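You operate a simulated robot arm through the tools that you are given. There is no shell and no other tool.

The job below is to be done with a simulated two-armed robot. You get a single attempt, and the scene is never put back.

JOB
Take the name strip from the top of the cream work bench and put it on the leaf print. Shut the sign bench drawer. Take the white loop block on the front of the sign bench and put it away on the top of the mounting bench. Do these in any order.
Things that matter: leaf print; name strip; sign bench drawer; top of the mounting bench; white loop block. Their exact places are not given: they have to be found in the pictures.

Only the result counts: the job must be done as asked and must still hold three seconds after the hand-in. Knocking over, shifting, dropping, spilling or breaking anything else fails it.

ROBOT AND FRAMES
Two 6-joint arms with fingered hands on one trunk, on a base that moves. Base frame: it is fixed to the floor where the robot stands at the start and does not move with it; the origin is under the middle of the robot, x ahead of it, y to its left, z up. Lengths are in mm, angles in rad, forces in N, time in s.
The left shoulder is at the start at [92, 155, 1157], the right one opposite. With the tool pointing down near the work surface each hand reaches from about 460 to 740 mm from the robot's upright axis, wherever it stands, measured 20 degrees to its own side. Places, roughly: leaf print [-3500, 1750, 750]; name strip [-3250, 1750, 750]; sign bench drawer [-800, 2300, 700]; top of the mounting bench [-3900, -5200, 900]; white loop block [-750, 2250, 750]. Payload 4 kg a hand.
The tool frame of a hand sits at the grasp point between the pads (the TCP): z along the fingers, y along the line on which they close. The tips reach 26 mm beyond it. The gripper opens to 132 mm; its body begins 73 mm behind the TCP. The gripper is a hand of 3 fingers: y runs from the thumb to the fingers, the wrist lies at [0, 0, -224] in the tool frame.
Orientation is told as [roll, pitch, yaw] about the base's x, y, z axes, in that order, counted from this pose: with the fingers straight down and closing along the base's y, the tool's x points along the base's -x, its y along +y and its z along -z.

CONTROLS
- The arms move only by the tool drive_tool. It takes "left_deltas", "right_deltas" or both (then of equal length, played together; a hand with none holds still); each is a list of rows, each a list of 2 entries, a list of its own where there are three numbers: the turn, a rotation vector about the base's x, y, z in rad, then the shift along the base's x, y, z in mm. In form: [[[ax, ay, az], [dx, dy, dz]], ...]. A call has 1 to 20 rows; each row is the pose to reach, as a shift and turn from the pose commanded when the call began. Each row takes 0.2 s and may step no farther than 50 mm and 0.15 rad from the row before; otherwise, the whole call is refused. Where a pose cannot be reached the arm comes as near as it can. A force on the tool above 40 N (or 10 N above the force at the start of the call, whichever is more), or a blocked arm, ends the call early, and 0.2 s more pass. In this call time passes only in rows, and 0.2 s behind the last. It gives the time, the measured TCP pose, the force on the tool (base axes), the opening and the grip force at its end, in the units of the frame above (readings bear some noise), with the torque about the TCP (base axes, N m) and any sound that the robot's microphone picked up, and new pictures: "views" is both (left out), scene, wrist or none (wrist: the cameras of the hands that moved).
- Cameras (640 x 400 px; columns grow to the right, rows downward): "scene" is now at [169.1, -1.8, 1473.4]; the picture's right is [-0.02, -1.00, 0.00], its down [-0.60, 0.01, -0.80] and it looks along [0.80, -0.01, -0.60] (base axes); focal length 274 px, centre (320, 200). "left" rides on the left gripper at [-61, 3, -92] in its tool frame; the picture's right is [-0.05, -1.00, 0.00], its down [0.83, -0.04, -0.55] and it looks along [0.55, -0.03, 0.83] (tool axes); focal length 230 px, centre (320, 200). "right" rides on the right gripper at [61, 3, -92] in its tool frame; the picture's right is [-0.05, 1.00, 0.00], its down [-0.83, -0.04, -0.55] and it looks along [-0.55, -0.03, 0.83] (tool axes); focal length 230 px, centre (320, 200).
- move_column(by): slides the trunk up (or, below 0, down) by that many mm; the arms and the scene camera ride with it, the base frame stays. It gives what a move gives, with no picture.
- base_move(legs): drives the robot by 1 to 6 legs, each [ahead, turn to the left] in mm and rad, along the robot's own axes; the way and the turn of a leg run together, so that a leg with both is an arc; at most 1500 mm and 3.142 rad a leg. The arms and the cameras ride along, it lands a little off, and it stops where it bumps. It gives what a move gives, and a new picture of the scene camera.
- move_fingers(finger1, finger2, thumb_bend, hand): sets how far each is bent, from 0 (flat) to 100 (curled in); at 30 the hand is open as for a grip, at 70 the pads meet at the TCP. One left out holds its place. A second passes; each finger stops where it meets its share of the squeeze, and holds until it gets a number again. It is the only way to open and close the hand. It gives what a move gives, with no picture; readings hold the bend of each and the force on the fingers (four entries, about 0 where the hand has none), thumb and palm.
- pan_tilt(pan, tilt): turns the head with the scene camera to pan (to the left, within 1.501 rad either way) and tilt (down, from -0.506 to 1.204), counted from straight ahead of the robot. It gives what a move gives, and a new picture of the scene camera.
- probe_pixels(camera, pixels): there is no depth. For up to 12 entries [column, row, z] of the newest picture of that camera ("zoom" is the newest enlarged one), the place [x, y] in the base frame at which the ray of that pixel passes the height z, good to about 2 mm. No time passes.
- zoom(camera, box): a new picture of the part [left, top, right, bottom] of that camera's present view, enlarged. No time passes.
- job_done(): hands the job in; it is judged then, once.

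Leave the grippers open and the arms clear of the work at the hand-in unless told otherwise.

The tools are called after "Request:" by a JSON object that holds its "op" and its "data". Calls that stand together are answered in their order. drive_tool: Moves the arms, as the interface text tells. Its arguments: {"type":"object","properties":{"left_deltas":{"type":"array"},"right_deltas":{"type":"array"},"views":{"type":"string","enum":["both","scene","wrist","none"]}},"required":[]} The other tools are called the same way: move_column (by) moves the trunk up or down; move_fingers (finger1, finger2, thumb_bend, hand) moves the fingers one by one; base_move (legs) drives the base; pan_tilt (pan, tilt) turns the head that bears the scene camera; probe_pixels (camera, pixels) gives the place at which the rays of pixels pass given heights; zoom (camera, box) takes an enlarged picture of a part of a camera's view; job_done () hands the job in.

At the start:

```text
t: 0.0
left_ee_pos: [581.1, 184.3, 1146.1]
left_tcp_rot: [0.0, 0.003, -0.003]
left_ft_force: [0.2, 0.3, -0.5]
left_moment: [-0.03, 0.0, 0.02]
left_finger_gap: 132.1
left_finger_force: 0.1
left_shape: jaw
left_bend: [30.0, 30.0, 30.0]
left_finger forces: [0.0, 0.0, 0.0, 0.0, 0.1, 0.0]
right_ee_pos: [401.9, -199.6, 1030.4]
right_tcp_rot: [-0.004, 0.029, -0.006]
right_ft_force: [0.0, 0.1, -0.4]
right_moment: [0.0, -0.01, 0.01]
right_finger_gap: 131.8
right_finger_force: 0.0
right_shape: jaw
right_bend: [30.0, 30.0, 30.0]
right_finger forces: [0.1, 0.1, 0.0, 0.0, 0.0, 0.0]
trunk travel left (down, up): [-692.0, 148.0]
robot x, y, heading: [0.8, 2.1, 0.007]
head pan, tilt (commanded): [-0.017, 0.623]
```

scene: 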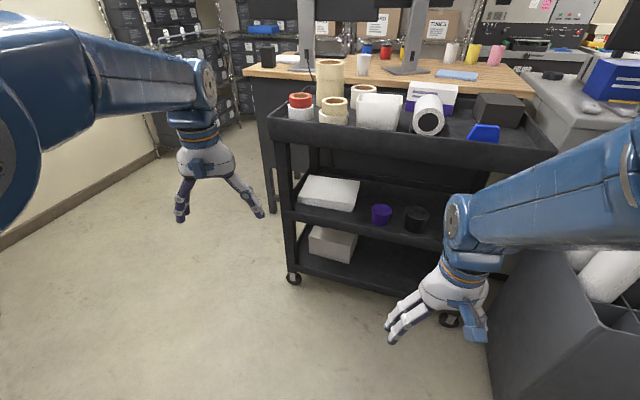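
right: 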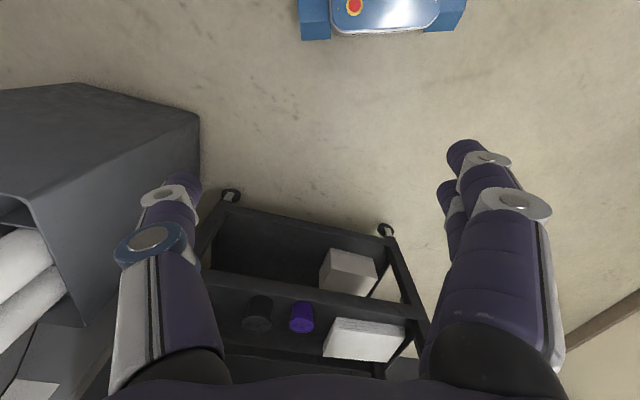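
left: 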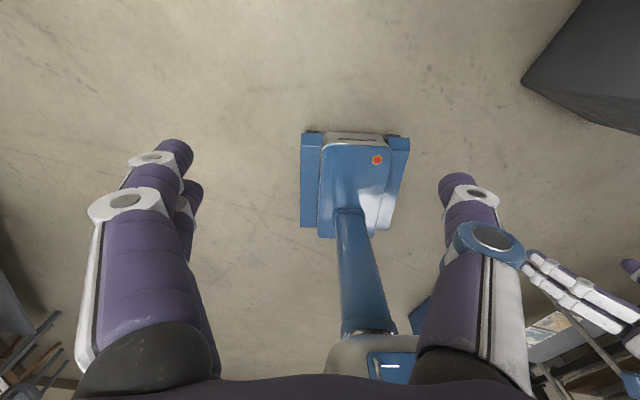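

I see a cart in front of the robot, with a bench and shelves behind it. The targets all lie behind or to the left, so I look left with the head first.

Request:
{"op": "pan_tilt", "data": {"pan": 1.5, "tilt": 0.35}}

```text
t: 1.6
left_ee_pos: [560.4, 184.4, 1157.0]
left_tcp_rot: [0.0, -0.015, -0.003]
left_ft_force: [-0.1, 0.4, -0.6]
left_moment: [-0.01, -0.02, 0.05]
left_finger_gap: 131.6
left_finger_force: 0.0
left_shape: jaw
left_bend: [30.0, 30.0, 30.0]
left_finger forces: [0.0, 0.0, 0.1, 0.1, 0.0, 0.0]
right_ee_pos: [374.6, -201.0, 1016.7]
right_tcp_rot: [-0.003, 0.086, -0.008]
right_ft_force: [0.1, -0.4, -0.1]
right_moment: [-0.01, -0.01, 0.0]
right_finger_gap: 132.0
right_finger_force: 0.1
right_shape: jaw
right_bend: [30.0, 30.0, 30.0]
right_finger forces: [0.0, 0.1, 0.0, 0.1, 0.1, 0.0]
trunk travel left (down, up): [-692.0, 148.0]
robot x, y, heading: [-0.3, -2.4, 0.001]
head pan, tilt (commanded): [1.499, 0.351]
```

scene: 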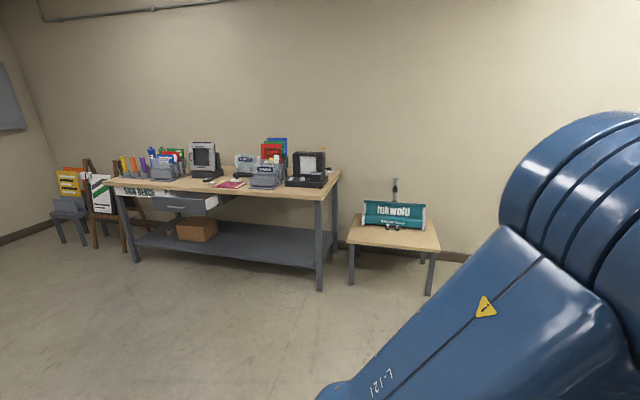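

The sign bench with its open drawer is on the left (around pixel 190,203). The cart is well clear of the arms, so I turn the robot in place to the left to look further behind.

Request:
{"op": "base_move", "data": {"legs": [[0, 1.57]]}}

Request:
{"op": "pan_tilt", "data": {"pan": 0.0, "tilt": 0.3}}

Request:
{"op": "pan_tilt", "data": {"pan": 1.0, "tilt": 0.3}}

Request:
{"op": "pan_tilt", "data": {"pan": 1.5, "tilt": 0.2}}

```text
t: 6.1
left_ee_pos: [-173.1, 560.8, 1157.8]
left_tcp_rot: [-0.001, -0.015, 1.548]
left_ft_force: [0.7, -0.6, -1.0]
left_moment: [-0.01, 0.0, -0.01]
left_finger_gap: 131.8
left_finger_force: 0.2
left_shape: jaw
left_bend: [30.0, 30.0, 30.0]
left_finger forces: [0.0, 0.0, 0.1, 0.1, 0.0, 0.1]
right_ee_pos: [210.6, 380.6, 1021.4]
right_tcp_rot: [0.002, 0.062, 1.545]
right_ft_force: [0.3, -0.2, 0.5]
right_moment: [0.01, -0.02, -0.02]
right_finger_gap: 131.8
right_finger_force: 0.0
right_shape: jaw
right_bend: [30.0, 30.0, 30.0]
right_finger forces: [0.0, 0.0, 0.2, 0.1, 0.0, 0.0]
trunk travel left (down, up): [-692.0, 148.0]
robot x, y, heading: [11.7, -0.3, 1.55]
head pan, tilt (commanded): [1.499, 0.351]
```

scene: 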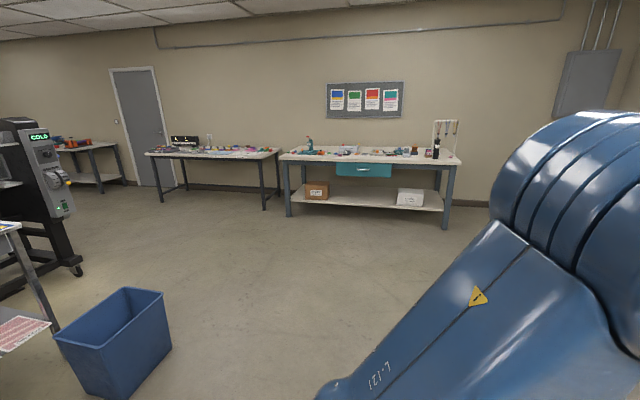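

```text
t: 7.7
left_ee_pos: [-173.0, 541.4, 1166.7]
left_tcp_rot: [0.0, -0.033, 1.548]
left_ft_force: [0.1, 0.4, 0.2]
left_moment: [-0.01, -0.02, -0.02]
left_finger_gap: 132.1
left_finger_force: 0.0
left_shape: jaw
left_bend: [30.0, 30.0, 30.0]
left_finger forces: [0.1, 0.0, 0.1, 0.0, 0.0, 0.0]
right_ee_pos: [210.6, 354.0, 1007.5]
right_tcp_rot: [0.002, 0.116, 1.543]
right_ft_force: [-0.5, -0.2, 0.0]
right_moment: [-0.02, -0.04, 0.02]
right_finger_gap: 131.8
right_finger_force: 0.0
right_shape: jaw
right_bend: [30.0, 30.0, 30.0]
right_finger forces: [0.0, 0.0, 0.0, 0.1, 0.0, 0.0]
trunk travel left (down, up): [-692.0, 148.0]
robot x, y, heading: [11.8, -2.3, 1.551]
head pan, tilt (commanded): [0.0, 0.3]
```

scene: 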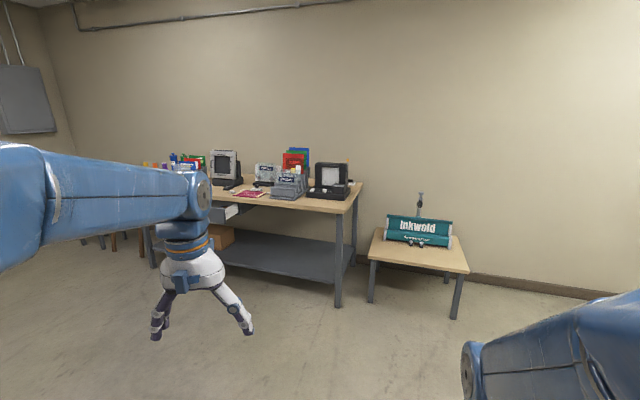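

```text
t: 8.9
left_ee_pos: [-173.1, 541.7, 1166.0]
left_tcp_rot: [0.001, -0.034, 1.548]
left_ft_force: [0.8, 0.1, 0.4]
left_moment: [0.02, 0.0, -0.03]
left_finger_gap: 132.0
left_finger_force: 0.1
left_shape: jaw
left_bend: [30.0, 30.0, 30.0]
left_finger forces: [0.0, 0.1, 0.1, 0.1, 0.0, 0.0]
right_ee_pos: [210.4, 353.0, 1008.6]
right_tcp_rot: [0.002, 0.116, 1.543]
right_ft_force: [0.4, -0.2, -0.5]
right_moment: [-0.03, -0.03, 0.01]
right_finger_gap: 132.0
right_finger_force: 0.1
right_shape: jaw
right_bend: [30.0, 30.0, 30.0]
right_finger forces: [0.0, 0.0, 0.1, 0.1, 0.1, 0.1]
trunk travel left (down, up): [-692.0, 148.0]
robot x, y, heading: [12.8, -8.5, 1.553]
head pan, tilt (commanded): [1.0, 0.3]
```

scene: 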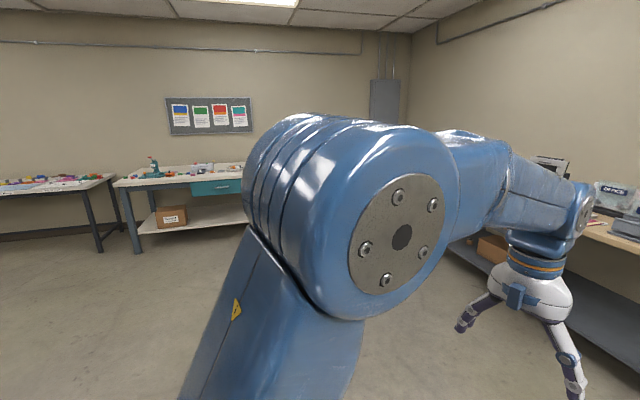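

```text
t: 9.9
left_ee_pos: [-174.3, 541.5, 1165.9]
left_tcp_rot: [0.0, -0.034, 1.549]
left_ft_force: [-0.4, -0.6, 1.4]
left_moment: [0.01, -0.02, 0.03]
left_finger_gap: 132.0
left_finger_force: 0.1
left_shape: jaw
left_bend: [30.0, 30.0, 30.0]
left_finger forces: [0.0, 0.0, 0.0, 0.2, 0.0, 0.0]
right_ee_pos: [211.4, 354.0, 1008.5]
right_tcp_rot: [0.001, 0.115, 1.544]
right_ft_force: [0.3, -0.9, -0.3]
right_moment: [-0.01, 0.0, -0.02]
right_finger_gap: 132.2
right_finger_force: 0.0
right_shape: jaw
right_bend: [30.0, 30.0, 30.0]
right_finger forces: [0.1, 0.0, 0.0, 0.1, 0.1, 0.1]
trunk travel left (down, up): [-692.0, 148.0]
robot x, y, heading: [11.6, -0.8, 1.552]
head pan, tilt (commanded): [1.499, 0.201]
```

scene: 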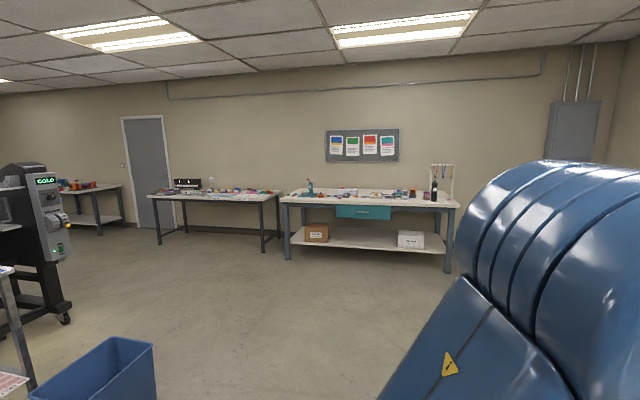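

The camera now looks along −x. A cream-coloured bench with a teal drawer is at columns 285–455. I zoom on it and on the sign bench.

Request:
{"op": "zoom", "data": {"camera": "scene", "box": [270, 160, 470, 280]}}

Request:
{"op": "zoom", "data": {"camera": "scene", "box": [0, 150, 290, 330]}}

Request:
{"op": "probe_pixels", "data": {"camera": "scene", "pixels": [[448, 272, 0], [288, 260, 0], [460, 207, 780], [278, 200, 780], [148, 343, 300], [66, 322, 0]]}}

```text
3.20 times, centred on (370, 220) of scene
```

zoom: 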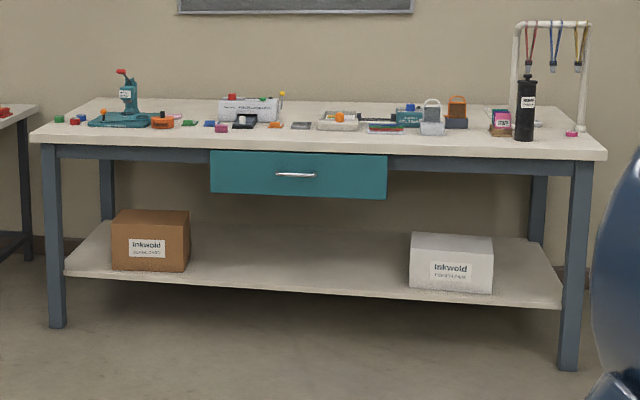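

```text
2.21 times, centred on (145, 240) of scene
```

zoom: 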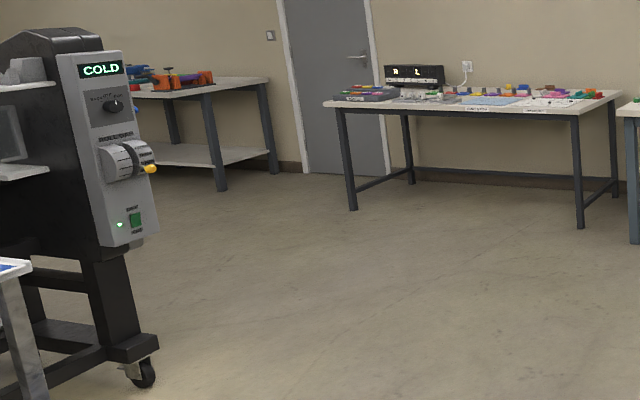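

```text
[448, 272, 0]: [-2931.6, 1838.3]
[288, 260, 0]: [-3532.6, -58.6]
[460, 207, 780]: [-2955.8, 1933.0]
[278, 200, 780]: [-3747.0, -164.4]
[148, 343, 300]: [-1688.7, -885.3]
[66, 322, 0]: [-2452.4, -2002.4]
```

The cream bench spans about y −100..1900 at x≈−3000..−3700. Next I look toward the sign bench again and zoom in on its drawer.

Request:
{"op": "pan_tilt", "data": {"pan": 0.42, "tilt": 0.3}}

Request:
{"op": "pan_tilt", "data": {"pan": 0.0, "tilt": 0.3}}

Request:
{"op": "zoom", "data": {"camera": "scene", "box": [140, 130, 370, 274]}}

```text
t: 11.2
left_ee_pos: [-174.1, 541.1, 1166.2]
left_tcp_rot: [0.001, -0.036, 1.549]
left_ft_force: [-1.0, -0.2, -0.3]
left_moment: [0.01, 0.0, -0.01]
left_finger_gap: 131.9
left_finger_force: 0.1
left_shape: jaw
left_bend: [30.0, 30.0, 30.0]
left_finger forces: [0.1, 0.0, 0.0, 0.0, 0.1, 0.1]
right_ee_pos: [211.5, 352.3, 1008.4]
right_tcp_rot: [0.001, 0.115, 1.542]
right_ft_force: [-0.8, -0.4, 0.1]
right_moment: [-0.01, 0.01, 0.0]
right_finger_gap: 132.1
right_finger_force: 0.1
right_shape: jaw
right_bend: [30.0, 30.0, 30.0]
right_finger forces: [0.0, 0.1, 0.1, 0.0, 0.0, 0.0]
trunk travel left (down, up): [-692.0, 148.0]
robot x, y, heading: [8.3, 1.8, 1.551]
head pan, tilt (commanded): [0.421, 0.3]
```

scene: 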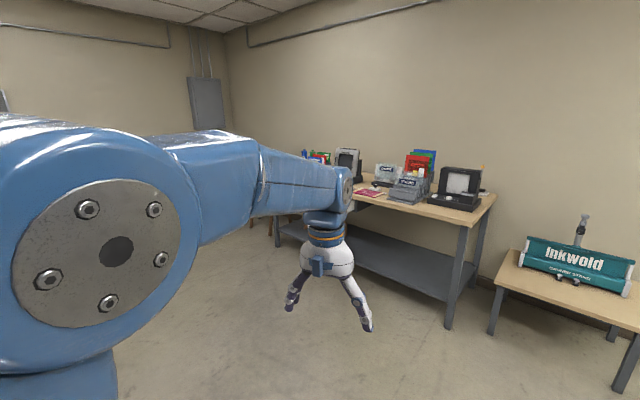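

```text
t: 12.1
left_ee_pos: [-174.0, 541.7, 1167.0]
left_tcp_rot: [0.001, -0.034, 1.547]
left_ft_force: [0.0, 0.6, -0.1]
left_moment: [0.01, -0.04, 0.03]
left_finger_gap: 131.8
left_finger_force: 0.1
left_shape: jaw
left_bend: [30.0, 30.0, 30.0]
left_finger forces: [0.0, 0.0, 0.0, 0.1, 0.0, 0.0]
right_ee_pos: [209.8, 352.4, 1007.3]
right_tcp_rot: [0.002, 0.115, 1.544]
right_ft_force: [-0.7, 0.9, 0.5]
right_moment: [-0.02, 0.02, 0.02]
right_finger_gap: 132.1
right_finger_force: 0.0
right_shape: jaw
right_bend: [30.0, 30.0, 30.0]
right_finger forces: [0.1, 0.1, 0.0, 0.0, 0.0, 0.0]
trunk travel left (down, up): [-692.0, 148.0]
robot x, y, heading: [8.7, -4.5, 1.55]
head pan, tilt (commanded): [0.0, 0.3]
```

scene: 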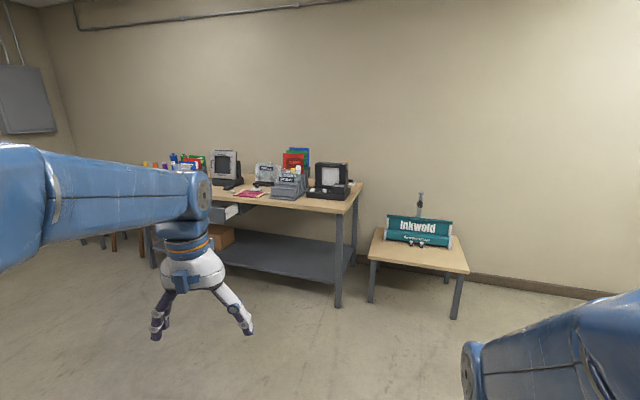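

```text
2.78 times, centred on (255, 202) of scene
```

zoom: 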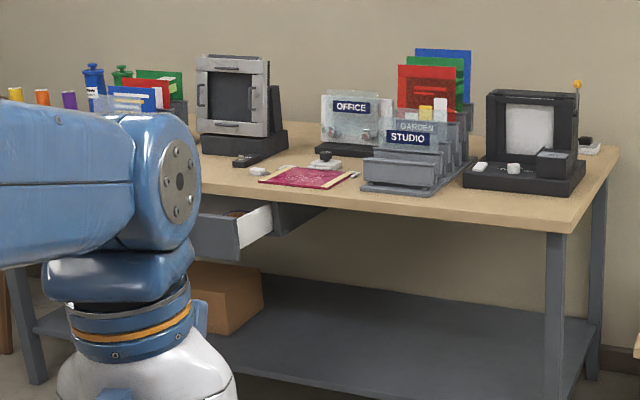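

I measure the sign bench corner and the small table from this view.

Request:
{"op": "probe_pixels", "data": {"camera": "scene", "pixels": [[338, 306, 0], [347, 213, 750], [363, 183, 750], [230, 215, 700], [455, 318, 0], [371, 302, 0], [470, 272, 450]]}}

Request:
{"op": "probe_pixels", "data": {"camera": "zoom", "pixels": [[570, 233, 750], [240, 250, 650], [272, 230, 650], [325, 160, 760], [250, 170, 760]]}}

```text
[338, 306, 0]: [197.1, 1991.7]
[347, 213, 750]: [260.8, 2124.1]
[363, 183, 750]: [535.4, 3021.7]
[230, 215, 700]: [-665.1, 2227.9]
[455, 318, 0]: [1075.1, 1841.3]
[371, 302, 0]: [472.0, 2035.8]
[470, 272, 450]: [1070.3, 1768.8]
```

```text
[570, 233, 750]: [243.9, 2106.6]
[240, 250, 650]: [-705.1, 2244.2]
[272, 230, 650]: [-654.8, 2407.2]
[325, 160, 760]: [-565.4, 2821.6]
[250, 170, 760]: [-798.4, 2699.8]
```

The bench's front edge is about y≈2000 at x from −1250 to 260. I drive to stand in front of the drawer at about (−750, 1200), facing +y.

Request:
{"op": "base_move", "data": {"legs": [[0, 0.567], [1400, 0], [0, -0.547]]}}

Request:
{"op": "pan_tilt", "data": {"pan": 0.0, "tilt": 0.6}}

```text
t: 22.3
left_ee_pos: [-942.8, 1711.6, 1166.0]
left_tcp_rot: [0.0, -0.035, 1.594]
left_ft_force: [0.0, 0.4, 0.1]
left_moment: [-0.02, 0.01, -0.02]
left_finger_gap: 131.8
left_finger_force: 0.0
left_shape: jaw
left_bend: [30.0, 30.0, 30.0]
left_finger forces: [0.1, 0.0, 0.0, 0.1, 0.0, 0.0]
right_ee_pos: [-548.0, 1554.0, 1014.5]
right_tcp_rot: [0.004, 0.087, 1.59]
right_ft_force: [0.4, 1.6, 0.0]
right_moment: [-0.01, 0.0, 0.0]
right_finger_gap: 132.0
right_finger_force: 0.1
right_shape: jaw
right_bend: [30.0, 30.0, 30.0]
right_finger forces: [0.1, 0.0, 0.0, 0.0, 0.0, 0.0]
trunk travel left (down, up): [-692.0, 148.0]
robot x, y, heading: [-736.5, 1174.4, 1.598]
head pan, tilt (commanded): [0.0, 0.3]
```

scene: 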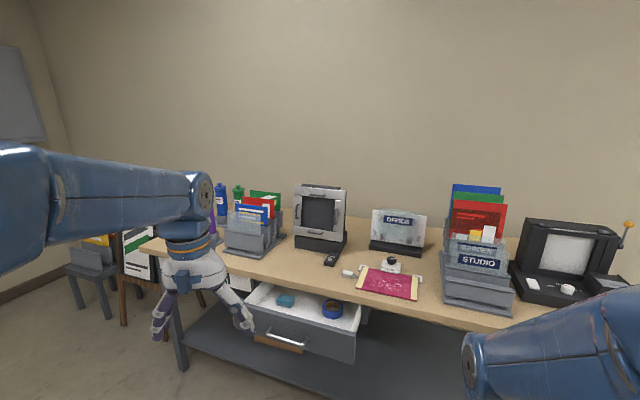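

```text
t: 23.1
left_ee_pos: [-941.2, 1690.7, 1177.1]
left_tcp_rot: [0.001, -0.052, 1.598]
left_ft_force: [0.8, -0.2, 0.2]
left_moment: [0.0, 0.0, -0.02]
left_finger_gap: 131.8
left_finger_force: 0.2
left_shape: jaw
left_bend: [30.0, 30.0, 30.0]
left_finger forces: [0.0, 0.1, 0.1, 0.0, 0.0, 0.1]
right_ee_pos: [-545.8, 1524.3, 1002.6]
right_tcp_rot: [0.003, 0.142, 1.59]
right_ft_force: [0.4, -0.1, 0.2]
right_moment: [0.02, 0.03, 0.02]
right_finger_gap: 131.7
right_finger_force: 0.0
right_shape: jaw
right_bend: [30.0, 30.0, 30.0]
right_finger forces: [0.0, 0.0, 0.1, 0.0, 0.0, 0.0]
trunk travel left (down, up): [-692.0, 148.0]
robot x, y, heading: [-735.4, 1176.5, 1.598]
head pan, tilt (commanded): [0.0, 0.6]
```

scene: 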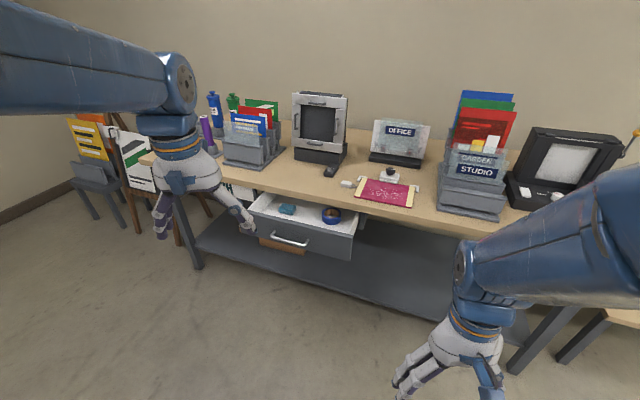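

I see the open drawer (about 250–360, 195–258) with a blue ring and a teal piece inside. I zoom in to find the white loop block on the bench's front.

Request:
{"op": "zoom", "data": {"camera": "scene", "box": [230, 140, 430, 265]}}

Request:
{"op": "zoom", "data": {"camera": "scene", "box": [340, 155, 430, 211]}}

Request:
{"op": "zoom", "data": {"camera": "scene", "box": [420, 130, 560, 220]}}

```text
3.20 times, centred on (330, 202) of scene
```

zoom: 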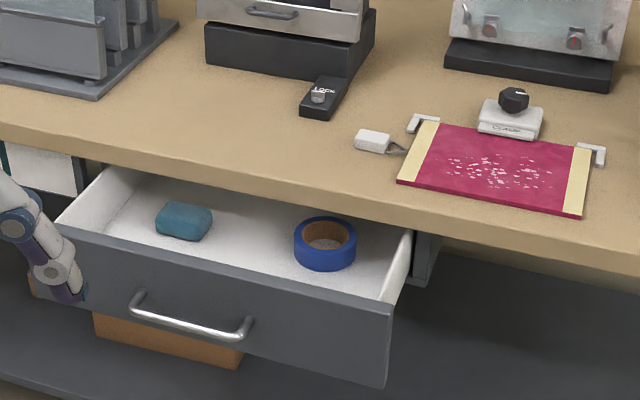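

```text
7.11 times, centred on (385, 183) of scene
```

zoom: 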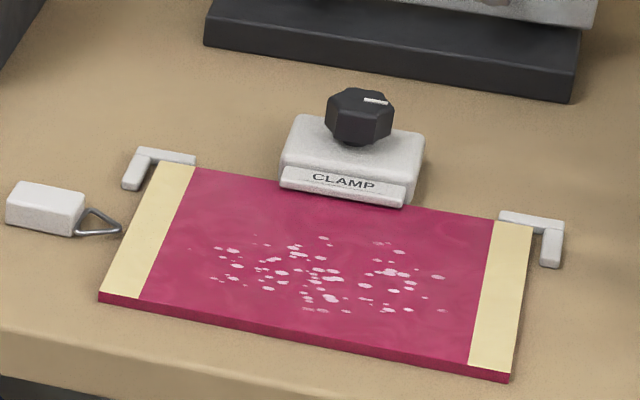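

```text
4.44 times, centred on (490, 175) of scene
```

zoom: 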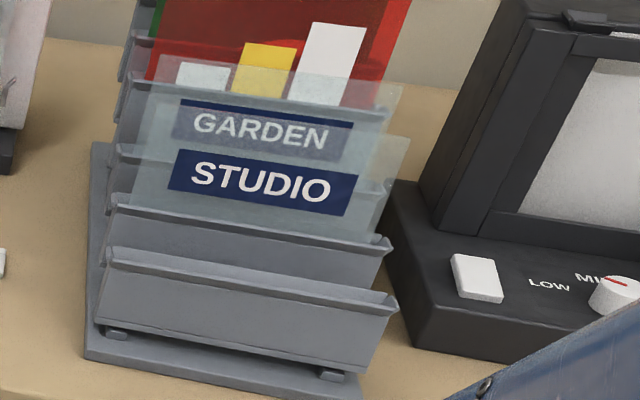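

The white loop block is the small white block with a metal triangle, left of the red plate, at scene pixel ~(346,184). I probe positions at assumed bench heights.

Request:
{"op": "probe_pixels", "data": {"camera": "scene", "pixels": [[346, 186, 800], [346, 186, 750], [353, 258, 600], [250, 220, 650], [360, 225, 700], [420, 222, 800], [420, 222, 750], [290, 243, 600]]}}

Request:
{"op": "pan_tilt", "data": {"pan": 0.3, "tilt": 0.75}}

```text
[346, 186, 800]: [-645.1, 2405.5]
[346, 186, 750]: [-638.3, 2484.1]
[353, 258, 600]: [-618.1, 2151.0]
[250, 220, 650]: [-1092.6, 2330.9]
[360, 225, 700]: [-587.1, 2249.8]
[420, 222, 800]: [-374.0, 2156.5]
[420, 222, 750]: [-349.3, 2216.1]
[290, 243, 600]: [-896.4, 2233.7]
```

```text
t: 23.9
left_ee_pos: [-943.5, 1691.8, 1175.0]
left_tcp_rot: [0.0, -0.053, 1.597]
left_ft_force: [0.4, 0.2, 0.0]
left_moment: [-0.01, 0.03, -0.01]
left_finger_gap: 132.0
left_finger_force: 0.0
left_shape: jaw
left_bend: [30.0, 30.0, 30.0]
left_finger forces: [0.1, 0.0, 0.0, 0.0, 0.1, 0.1]
right_ee_pos: [-546.9, 1526.6, 1002.0]
right_tcp_rot: [0.003, 0.142, 1.589]
right_ft_force: [0.6, -0.3, -1.2]
right_moment: [0.0, 0.04, 0.0]
right_finger_gap: 132.1
right_finger_force: 0.1
right_shape: jaw
right_bend: [30.0, 30.0, 30.0]
right_finger forces: [0.0, 0.1, 0.0, 0.0, 0.0, 0.0]
trunk travel left (down, up): [-692.0, 148.0]
robot x, y, heading: [-735.3, 1174.4, 1.594]
head pan, tilt (commanded): [0.3, 0.75]
```

scene: 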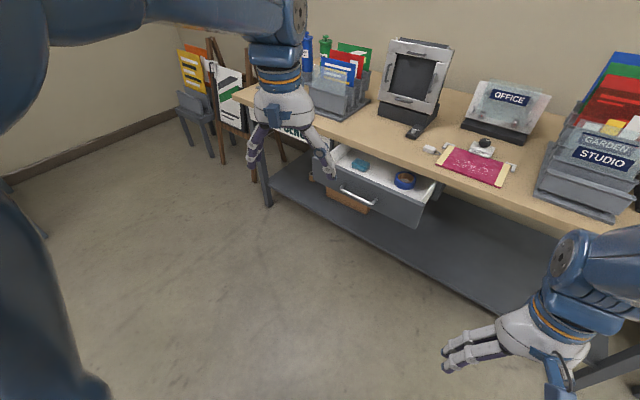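

I probe the bench's feet and edge in this new view to learn its orientation (left front foot about (268,205)).

Request:
{"op": "probe_pixels", "data": {"camera": "scene", "pixels": [[268, 206, 0], [235, 100, 800], [235, 100, 750], [560, 222, 800], [560, 222, 750], [415, 228, 600], [318, 187, 600], [430, 150, 800]]}}

Request:
{"op": "zoom", "data": {"camera": "scene", "box": [220, 80, 640, 342]}}

```text
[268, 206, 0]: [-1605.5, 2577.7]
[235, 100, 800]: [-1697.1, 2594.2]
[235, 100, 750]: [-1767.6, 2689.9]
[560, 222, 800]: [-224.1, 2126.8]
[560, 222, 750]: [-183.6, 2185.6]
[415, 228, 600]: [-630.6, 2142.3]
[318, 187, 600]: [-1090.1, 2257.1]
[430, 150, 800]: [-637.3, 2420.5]
```

```text
1.52 times, centred on (430, 211) of scene
```

zoom: 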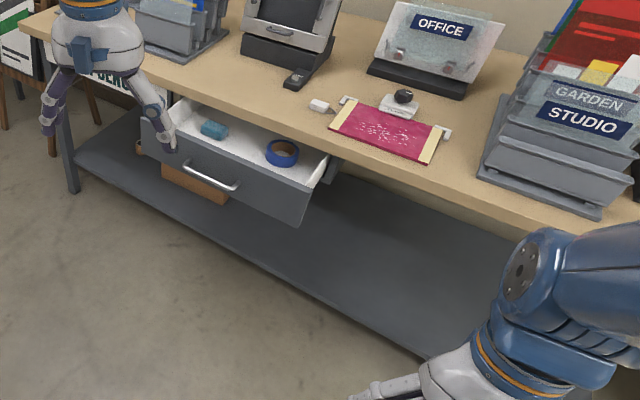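

The bench is turned about 18° (its front runs from (−1605,2578) to (197,1992)), so I face it at heading ≈1.257. I drive to stand about 650 mm in front of the open drawer.

Request:
{"op": "base_move", "data": {"legs": [[0, 0.479], [400, 0], [0, -0.816]]}}

Request:
{"op": "pan_tilt", "data": {"pan": 0.1, "tilt": 0.8}}

```text
t: 30.2
left_ee_pos: [-966.2, 2082.8, 1175.0]
left_tcp_rot: [-0.001, -0.052, 1.277]
left_ft_force: [-0.1, 0.1, 0.1]
left_moment: [0.01, -0.01, -0.02]
left_finger_gap: 131.9
left_finger_force: 0.0
left_shape: jaw
left_bend: [30.0, 30.0, 30.0]
left_finger forces: [0.0, 0.1, 0.0, 0.1, 0.1, 0.0]
right_ee_pos: [-638.6, 1812.9, 1006.5]
right_tcp_rot: [0.004, 0.112, 1.269]
right_ft_force: [-1.0, -0.2, -0.4]
right_moment: [-0.03, 0.0, 0.0]
right_finger_gap: 131.9
right_finger_force: 0.0
right_shape: jaw
right_bend: [30.0, 30.0, 30.0]
right_finger forces: [0.0, 0.1, 0.1, 0.1, 0.1, 0.0]
trunk travel left (down, up): [-692.0, 148.0]
robot x, y, heading: [-941.3, 1529.0, 1.278]
head pan, tilt (commanded): [0.3, 0.75]
```

scene: 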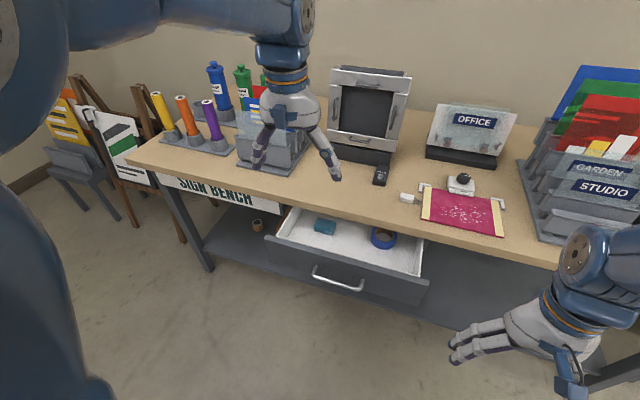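

```text
t: 30.9
left_ee_pos: [-971.5, 2061.7, 1183.0]
left_tcp_rot: [0.002, -0.068, 1.278]
left_ft_force: [0.2, -0.4, -0.4]
left_moment: [-0.02, -0.02, 0.02]
left_finger_gap: 132.2
left_finger_force: 0.0
left_shape: jaw
left_bend: [30.0, 30.0, 30.0]
left_finger forces: [0.0, 0.1, 0.0, 0.0, 0.1, 0.1]
right_ee_pos: [-646.1, 1784.8, 995.0]
right_tcp_rot: [0.004, 0.166, 1.27]
right_ft_force: [0.1, -0.7, 0.0]
right_moment: [0.03, 0.0, 0.03]
right_finger_gap: 132.1
right_finger_force: 0.0
right_shape: jaw
right_bend: [30.0, 30.0, 30.0]
right_finger forces: [0.1, 0.0, 0.0, 0.0, 0.0, 0.0]
trunk travel left (down, up): [-692.0, 148.0]
robot x, y, heading: [-940.6, 1532.3, 1.281]
head pan, tilt (commanded): [0.099, 0.799]
```

scene: 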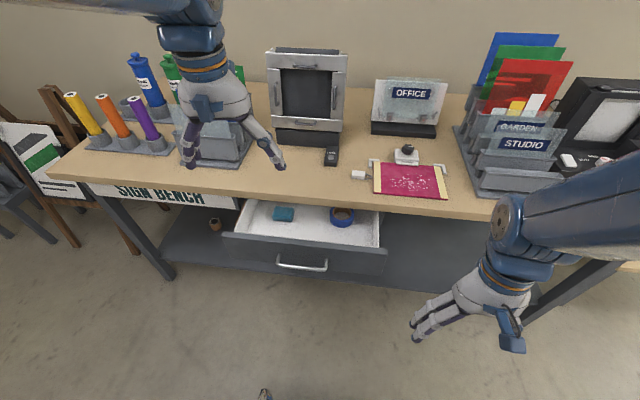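

Good view now: the drawer front spans from (222,245) to (387,275), with its handle at (302,263). I zoom for detail and probe.

Request:
{"op": "zoom", "data": {"camera": "scene", "box": [210, 150, 450, 300]}}

Request:
{"op": "probe_pixels", "data": {"camera": "scene", "pixels": [[359, 177, 800], [359, 177, 780], [50, 178, 800], [490, 217, 800], [224, 233, 740], [387, 250, 740], [300, 262, 660], [173, 278, 0]]}}

```text
2.67 times, centred on (330, 225) of scene
```

zoom: 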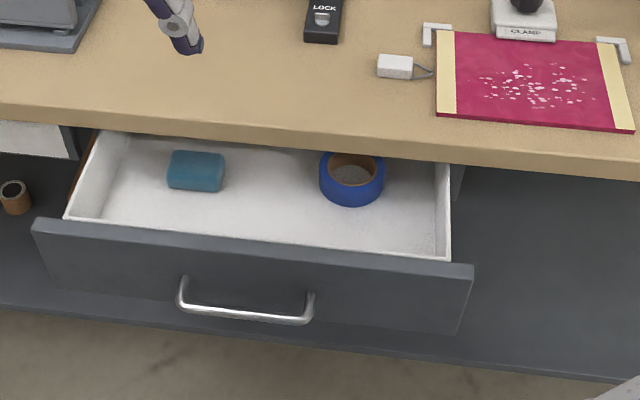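

```text
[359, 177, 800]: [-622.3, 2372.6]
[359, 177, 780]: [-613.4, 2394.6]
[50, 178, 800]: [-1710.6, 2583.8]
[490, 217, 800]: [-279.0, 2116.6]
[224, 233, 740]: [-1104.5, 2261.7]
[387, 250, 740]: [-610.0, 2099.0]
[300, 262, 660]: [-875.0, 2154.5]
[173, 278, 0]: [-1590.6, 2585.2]
```

From two views I triangulate: drawer face about z 700–820 with centre near (−862,2127), handle bar near (−869,2074,775), opened by ~130 mm; bench top ~860. I back up ~100 mm so that the left arm has comfortable reach for a push, and curl the left fingers to a fist.

Request:
{"op": "base_move", "data": {"legs": [[-100, 0]]}}

Request:
{"op": "move_fingers", "data": {"hand": "left", "finger1": 68, "finger2": 68, "thumb_bend": 68}}

Request:
{"op": "pan_tilt", "data": {"pan": 0.05, "tilt": 0.8}}

```text
t: 32.0
left_ee_pos: [-1004.0, 1957.9, 1187.6]
left_tcp_rot: [0.0, -0.078, 1.276]
left_ft_force: [-0.3, 0.5, 0.2]
left_moment: [-0.06, 0.0, -0.04]
left_finger_gap: 131.8
left_finger_force: 0.1
left_shape: jaw
left_bend: [30.0, 30.0, 30.0]
left_finger forces: [0.0, 0.0, 0.0, 0.0, 0.0, 0.0]
right_ee_pos: [-675.1, 1692.9, 1016.6]
right_tcp_rot: [0.006, 0.082, 1.267]
right_ft_force: [-0.4, 0.8, 0.4]
right_moment: [-0.07, 0.03, -0.04]
right_finger_gap: 131.9
right_finger_force: 0.1
right_shape: jaw
right_bend: [30.0, 30.0, 30.0]
right_finger forces: [0.1, 0.0, 0.0, 0.1, 0.1, 0.1]
trunk travel left (down, up): [-692.0, 148.0]
robot x, y, heading: [-969.0, 1433.6, 1.279]
head pan, tilt (commanded): [0.099, 0.799]
```

scene: 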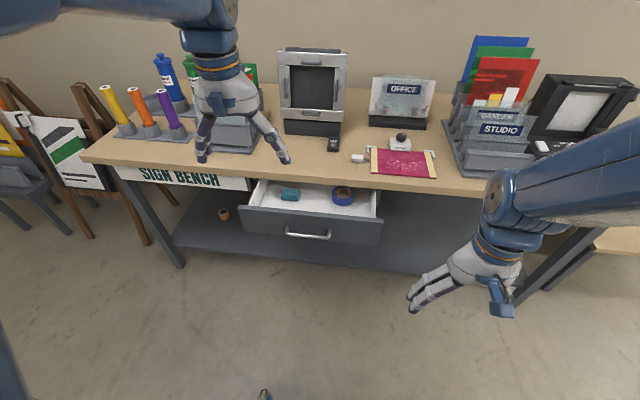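

```text
t: 33.0
left_ee_pos: [-997.6, 1977.7, 1178.4]
left_tcp_rot: [0.0, -0.062, 1.277]
left_ft_force: [-0.7, 0.1, 0.7]
left_moment: [0.02, 0.02, 0.04]
left_finger_gap: 11.4
left_finger_force: 0.0
left_shape: fingers
left_bend: [68.0, 68.0, 68.0]
left_finger forces: [0.2, 0.0, 0.1, 0.0, 0.0, 0.1]
right_ee_pos: [-669.2, 1710.5, 1011.7]
right_tcp_rot: [0.005, 0.095, 1.27]
right_ft_force: [0.5, -0.3, -0.1]
right_moment: [0.02, -0.01, 0.02]
right_finger_gap: 132.1
right_finger_force: 0.0
right_shape: jaw
right_bend: [30.0, 30.0, 30.0]
right_finger forces: [0.0, 0.1, 0.0, 0.1, 0.0, 0.0]
trunk travel left (down, up): [-692.0, 148.0]
robot x, y, heading: [-966.3, 1435.3, 1.277]
head pan, tilt (commanded): [0.099, 0.799]
```

```text
t: 33.7
left_ee_pos: [-997.1, 1978.6, 1179.8]
left_tcp_rot: [0.001, -0.061, 1.279]
left_ft_force: [0.2, -0.3, 0.3]
left_moment: [0.01, 0.0, 0.03]
left_finger_gap: 11.5
left_finger_force: 0.0
left_shape: fingers
left_bend: [68.0, 68.0, 68.0]
left_finger forces: [0.0, 0.0, 0.0, 0.0, 0.0, 0.1]
right_ee_pos: [-670.0, 1706.8, 1005.2]
right_tcp_rot: [0.005, 0.118, 1.27]
right_ft_force: [0.2, -0.6, 0.2]
right_moment: [0.01, -0.04, 0.01]
right_finger_gap: 132.0
right_finger_force: 0.0
right_shape: jaw
right_bend: [30.0, 30.0, 30.0]
right_finger forces: [0.1, 0.0, 0.0, 0.0, 0.0, 0.0]
trunk travel left (down, up): [-692.0, 148.0]
robot x, y, heading: [-969.6, 1437.0, 1.283]
head pan, tilt (commanded): [0.051, 0.799]
```

scene: 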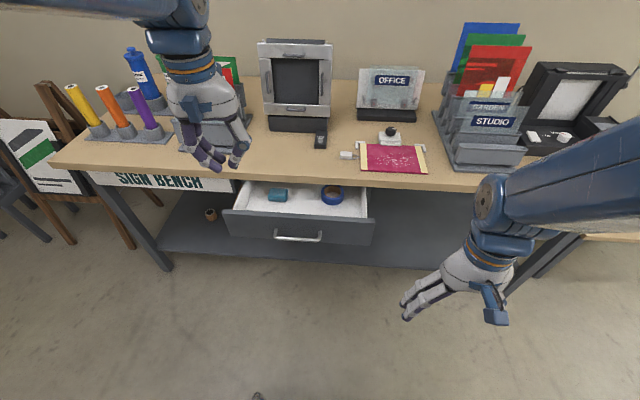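

I probe the handle (298,238) and drawer corners again at the estimated heights from this new stand.

Request:
{"op": "zoom", "data": {"camera": "scene", "box": [210, 140, 410, 265]}}

Request:
{"op": "probe_pixels", "data": {"camera": "scene", "pixels": [[298, 238, 775], [223, 211, 821], [375, 222, 821], [371, 244, 700], [228, 233, 700], [346, 155, 860], [346, 155, 400], [298, 238, 400]]}}

```text
3.20 times, centred on (310, 202) of scene
```

zoom: 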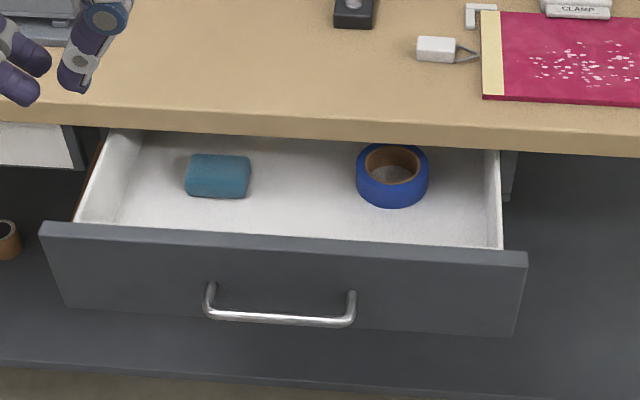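

```text
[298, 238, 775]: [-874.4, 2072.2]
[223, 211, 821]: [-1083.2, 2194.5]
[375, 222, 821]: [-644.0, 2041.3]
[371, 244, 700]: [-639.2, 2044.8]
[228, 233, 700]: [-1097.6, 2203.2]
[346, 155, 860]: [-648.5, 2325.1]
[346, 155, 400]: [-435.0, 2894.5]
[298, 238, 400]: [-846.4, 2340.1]
```

The face is z 700–821 (both heights probe to the same line), handle bar at about (−874,2072,775). I lower the left fist to a point ~80 mm in front of the handle, tilting it 0.6 rad forward.

Request:
{"op": "drive_tool", "data": {"left_deltas": [[[0.057, -0.017, 0], [10.8, 1.2, -45.8]], [[0.115, -0.034, 0], [21.6, 2.4, -91.6]], [[0.172, -0.052, 0], [32.3, 3.7, -137.3]], [[0.23, -0.069, 0], [43.1, 4.9, -183.1]], [[0.287, -0.086, 0], [53.9, 6.1, -228.9]], [[0.345, -0.103, 0], [64.7, 7.3, -274.7]], [[0.402, -0.121, 0], [75.4, 8.6, -320.4]], [[0.46, -0.138, 0], [86.2, 9.8, -366.2]], [[0.517, -0.155, 0], [97, 11, -412]]], "views": "both"}}

```text
t: 35.1
left_ee_pos: [-951.1, 2008.1, 949.9]
left_tcp_rot: [-0.126, -0.442, 1.404]
left_ft_force: [-0.2, 0.0, -0.6]
left_moment: [0.01, -0.02, -0.01]
left_finger_gap: 11.4
left_finger_force: 0.0
left_shape: fingers
left_bend: [68.0, 68.0, 68.0]
left_finger forces: [0.0, 0.0, 0.0, 0.1, 0.1, 0.0]
left hand out of reach, approached as far as the arm can: row 5, 6, 7
right_ee_pos: [-676.3, 1683.6, 991.8]
right_tcp_rot: [0.002, 0.18, 1.268]
right_ft_force: [0.3, 0.0, 0.4]
right_moment: [-0.02, -0.03, -0.03]
right_finger_gap: 131.9
right_finger_force: 0.1
right_shape: jaw
right_bend: [30.0, 30.0, 30.0]
right_finger forces: [0.0, 0.0, 0.1, 0.0, 0.1, 0.1]
trunk travel left (down, up): [-692.0, 148.0]
robot x, y, heading: [-970.2, 1437.6, 1.281]
head pan, tilt (commanded): [0.051, 0.799]
stopped in row 7 (left hand): the arm was blocked; the commanded pose is now the measured one
```

scene: 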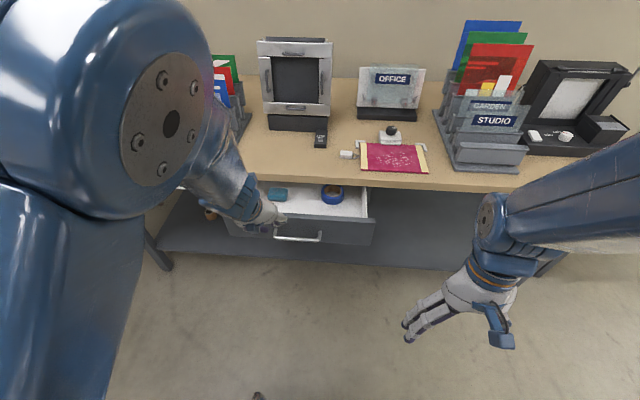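
left: 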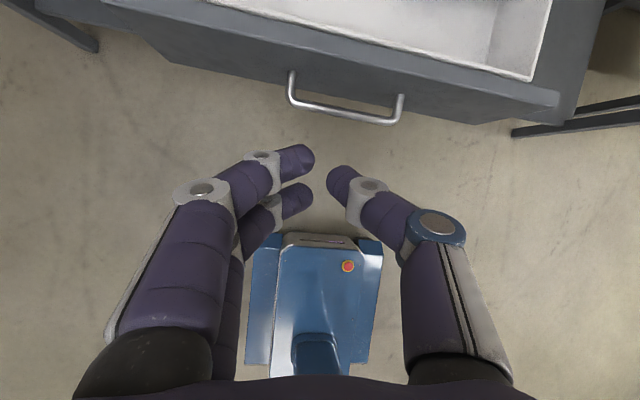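

The arm is folded too tight to go lower here (stopped at z=950), but the hand is in free air about 120 mm in front of the drawer face. I lower the trunk by 180 mm, which carries both hands straight down in front of the drawer.

Request:
{"op": "move_column", "data": {"by": -180}}

Request:
{"op": "pan_tilt", "data": {"pan": 0.05, "tilt": 0.7}}

Request:
{"op": "zoom", "data": {"camera": "left", "box": [0, 0, 640, 400]}}

```text
t: 37.1
left_ee_pos: [-950.4, 2005.7, 769.4]
left_tcp_rot: [-0.123, -0.443, 1.402]
left_ft_force: [-1.3, -0.1, -0.5]
left_moment: [0.0, 0.0, 0.02]
left_finger_gap: 10.8
left_finger_force: 0.1
left_shape: fingers
left_bend: [68.0, 68.0, 68.0]
left_finger forces: [0.0, 0.1, 0.0, 0.1, 0.0, 0.0]
right_ee_pos: [-676.2, 1683.3, 813.9]
right_tcp_rot: [0.005, 0.167, 1.267]
right_ft_force: [-0.3, 0.1, 0.5]
right_moment: [0.0, -0.03, -0.03]
right_finger_gap: 132.0
right_finger_force: 0.0
right_shape: jaw
right_bend: [30.0, 30.0, 30.0]
right_finger forces: [0.0, 0.0, 0.1, 0.0, 0.1, 0.0]
trunk travel left (down, up): [-512.0, 328.0]
robot x, y, heading: [-968.4, 1435.8, 1.282]
head pan, tilt (commanded): [0.051, 0.799]
```

```text
t: 37.8
left_ee_pos: [-950.7, 2006.7, 768.8]
left_tcp_rot: [-0.122, -0.442, 1.402]
left_ft_force: [-0.1, -0.4, 0.9]
left_moment: [-0.02, 0.02, 0.0]
left_finger_gap: 11.1
left_finger_force: 0.1
left_shape: fingers
left_bend: [68.0, 68.0, 68.0]
left_finger forces: [0.0, 0.0, 0.0, 0.0, 0.1, 0.1]
right_ee_pos: [-676.2, 1684.3, 815.3]
right_tcp_rot: [0.006, 0.168, 1.267]
right_ft_force: [-0.1, 0.1, 0.0]
right_moment: [0.01, 0.03, 0.0]
right_finger_gap: 132.2
right_finger_force: 0.1
right_shape: jaw
right_bend: [30.0, 30.0, 30.0]
right_finger forces: [0.1, 0.1, 0.0, 0.0, 0.1, 0.0]
trunk travel left (down, up): [-512.0, 328.0]
robot x, y, heading: [-969.0, 1439.1, 1.28]
head pan, tilt (commanded): [0.051, 0.7]
```

scene: 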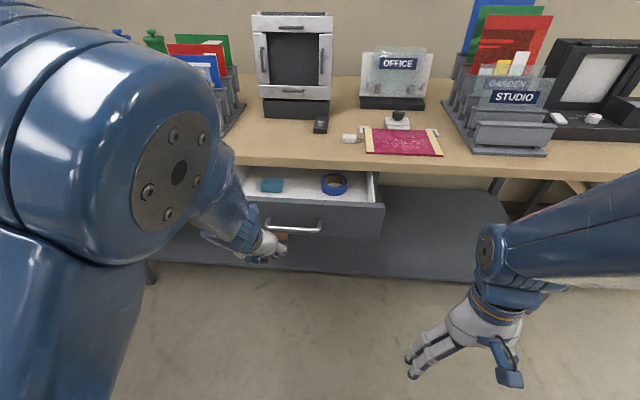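

```text
1.00 times, centred on (320, 200) of left (not enlarged: the box is as wide or as high as the picture)
```

zoom: 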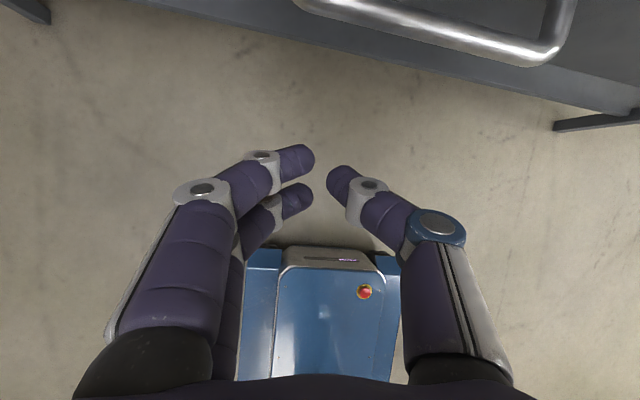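

The left fist is now at z≈769 in front of the drawer, left of the handle. I turn it to ~0.85 rad forward pitch, square to the face, and place the tips ~60 mm before the drawer face left of the handle, at z≈735.

Request:
{"op": "drive_tool", "data": {"left_deltas": [[[0.105, 0, -0.016], [-15, 15, -4]], [[0.21, -0.001, -0.033], [-30, 35, -8]], [[0.314, -0.001, -0.05], [-45, 55, -12]], [[0.419, -0.002, -0.066], [-60, 78, -17]]], "views": "both"}}

```text
t: 38.8
left_ee_pos: [-1016.8, 2121.8, 748.1]
left_tcp_rot: [-0.091, -0.827, 1.252]
left_ft_force: [-0.1, 0.5, -0.1]
left_moment: [-0.01, -0.05, -0.09]
left_finger_gap: 11.0
left_finger_force: 0.0
left_shape: fingers
left_bend: [68.0, 68.0, 68.0]
left_finger forces: [0.0, 0.0, 0.0, 0.1, 0.1, 0.1]
left hand out of reach, approached as far as the arm can: row 1, 2, 3, 4
right_ee_pos: [-680.8, 1689.7, 814.5]
right_tcp_rot: [-0.006, 0.172, 1.266]
right_ft_force: [-0.5, 1.2, -0.4]
right_moment: [-0.08, -0.05, 0.02]
right_finger_gap: 132.1
right_finger_force: 0.0
right_shape: jaw
right_bend: [30.0, 30.0, 30.0]
right_finger forces: [0.0, 0.1, 0.0, 0.0, 0.0, 0.0]
trunk travel left (down, up): [-512.0, 328.0]
robot x, y, heading: [-970.5, 1437.3, 1.283]
head pan, tilt (commanded): [0.051, 0.7]
```

scene: 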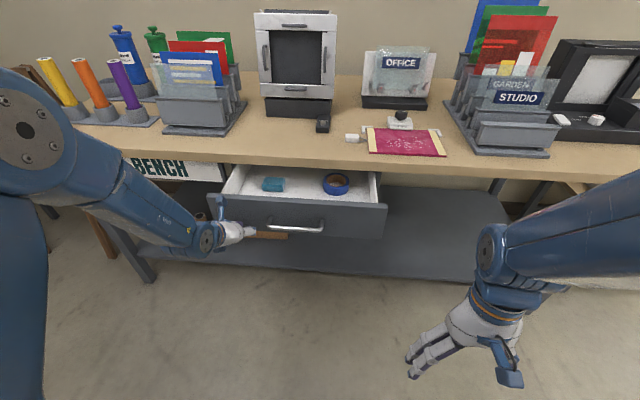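
left: 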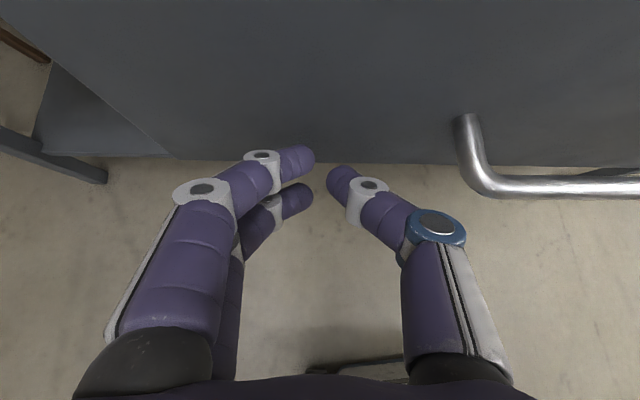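

The fist is near the face left of the handle. I push forward along the drawer's direction (0.312, 0.95) in small steps.

Request:
{"op": "drive_tool", "data": {"left_deltas": [[[0, 0, 0], [12.5, 38, 0]], [[0, 0, 0], [18.7, 57, 0]], [[0, 0, 0], [25, 76, 0]], [[0, 0, 0], [31.2, 95, 0]], [[0, 0, 0], [37.4, 114, 0]], [[0, 0, 0], [43.7, 133, 0]], [[0, 0, 0], [49.9, 152, 0]]], "views": "both"}}

```text
t: 40.4
left_ee_pos: [-961.3, 2278.8, 754.9]
left_tcp_rot: [-0.073, -0.827, 1.241]
left_ft_force: [0.3, 0.2, -0.6]
left_moment: [-0.03, 0.03, -0.01]
left_finger_gap: 10.9
left_finger_force: 0.1
left_shape: fingers
left_bend: [68.0, 68.0, 68.0]
left_finger forces: [0.1, 0.0, 0.1, 0.0, 0.0, 0.1]
right_ee_pos: [-675.9, 1684.7, 814.5]
right_tcp_rot: [0.005, 0.17, 1.268]
right_ft_force: [0.5, 0.6, 0.6]
right_moment: [0.06, 0.03, 0.01]
right_finger_gap: 132.1
right_finger_force: 0.0
right_shape: jaw
right_bend: [30.0, 30.0, 30.0]
right_finger forces: [0.0, 0.0, 0.1, 0.0, 0.0, 0.1]
trunk travel left (down, up): [-512.0, 328.0]
robot x, y, heading: [-965.8, 1433.4, 1.279]
head pan, tilt (commanded): [0.051, 0.7]
```

scene: 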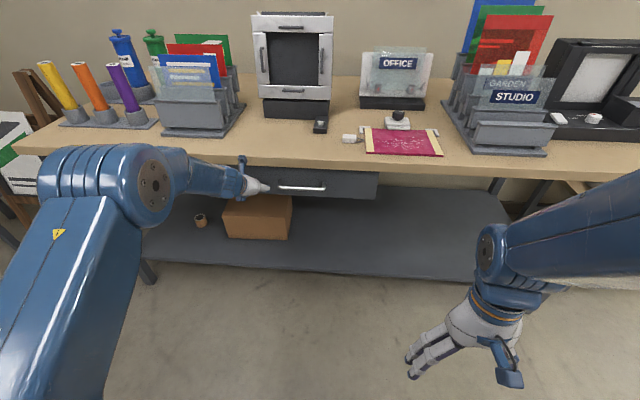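
left: 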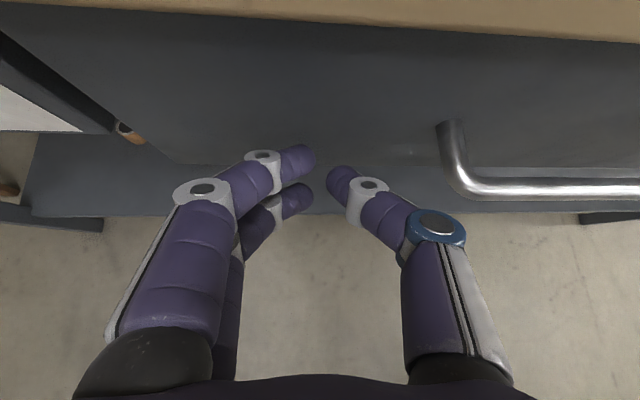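

The drawer has moved in almost fully. I zoom to see the remaining gap.

Request:
{"op": "zoom", "data": {"camera": "scene", "box": [200, 130, 420, 267]}}

Request:
{"op": "probe_pixels", "data": {"camera": "scene", "pixels": [[378, 173, 821], [376, 198, 700], [376, 175, 830], [378, 166, 865]]}}

```text
2.91 times, centred on (310, 198) of scene
```

zoom: 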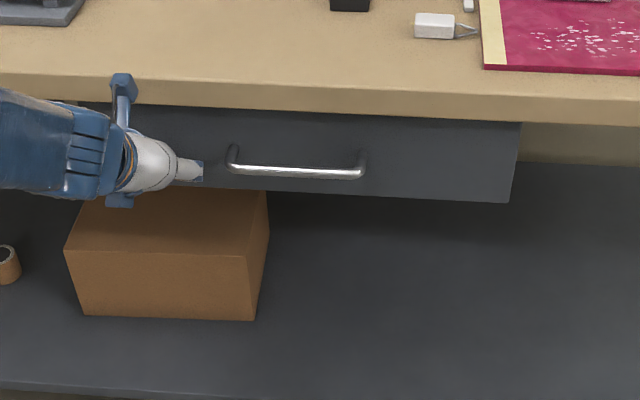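

```text
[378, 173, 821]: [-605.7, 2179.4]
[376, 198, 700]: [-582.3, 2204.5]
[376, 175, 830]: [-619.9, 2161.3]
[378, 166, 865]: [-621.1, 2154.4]
```

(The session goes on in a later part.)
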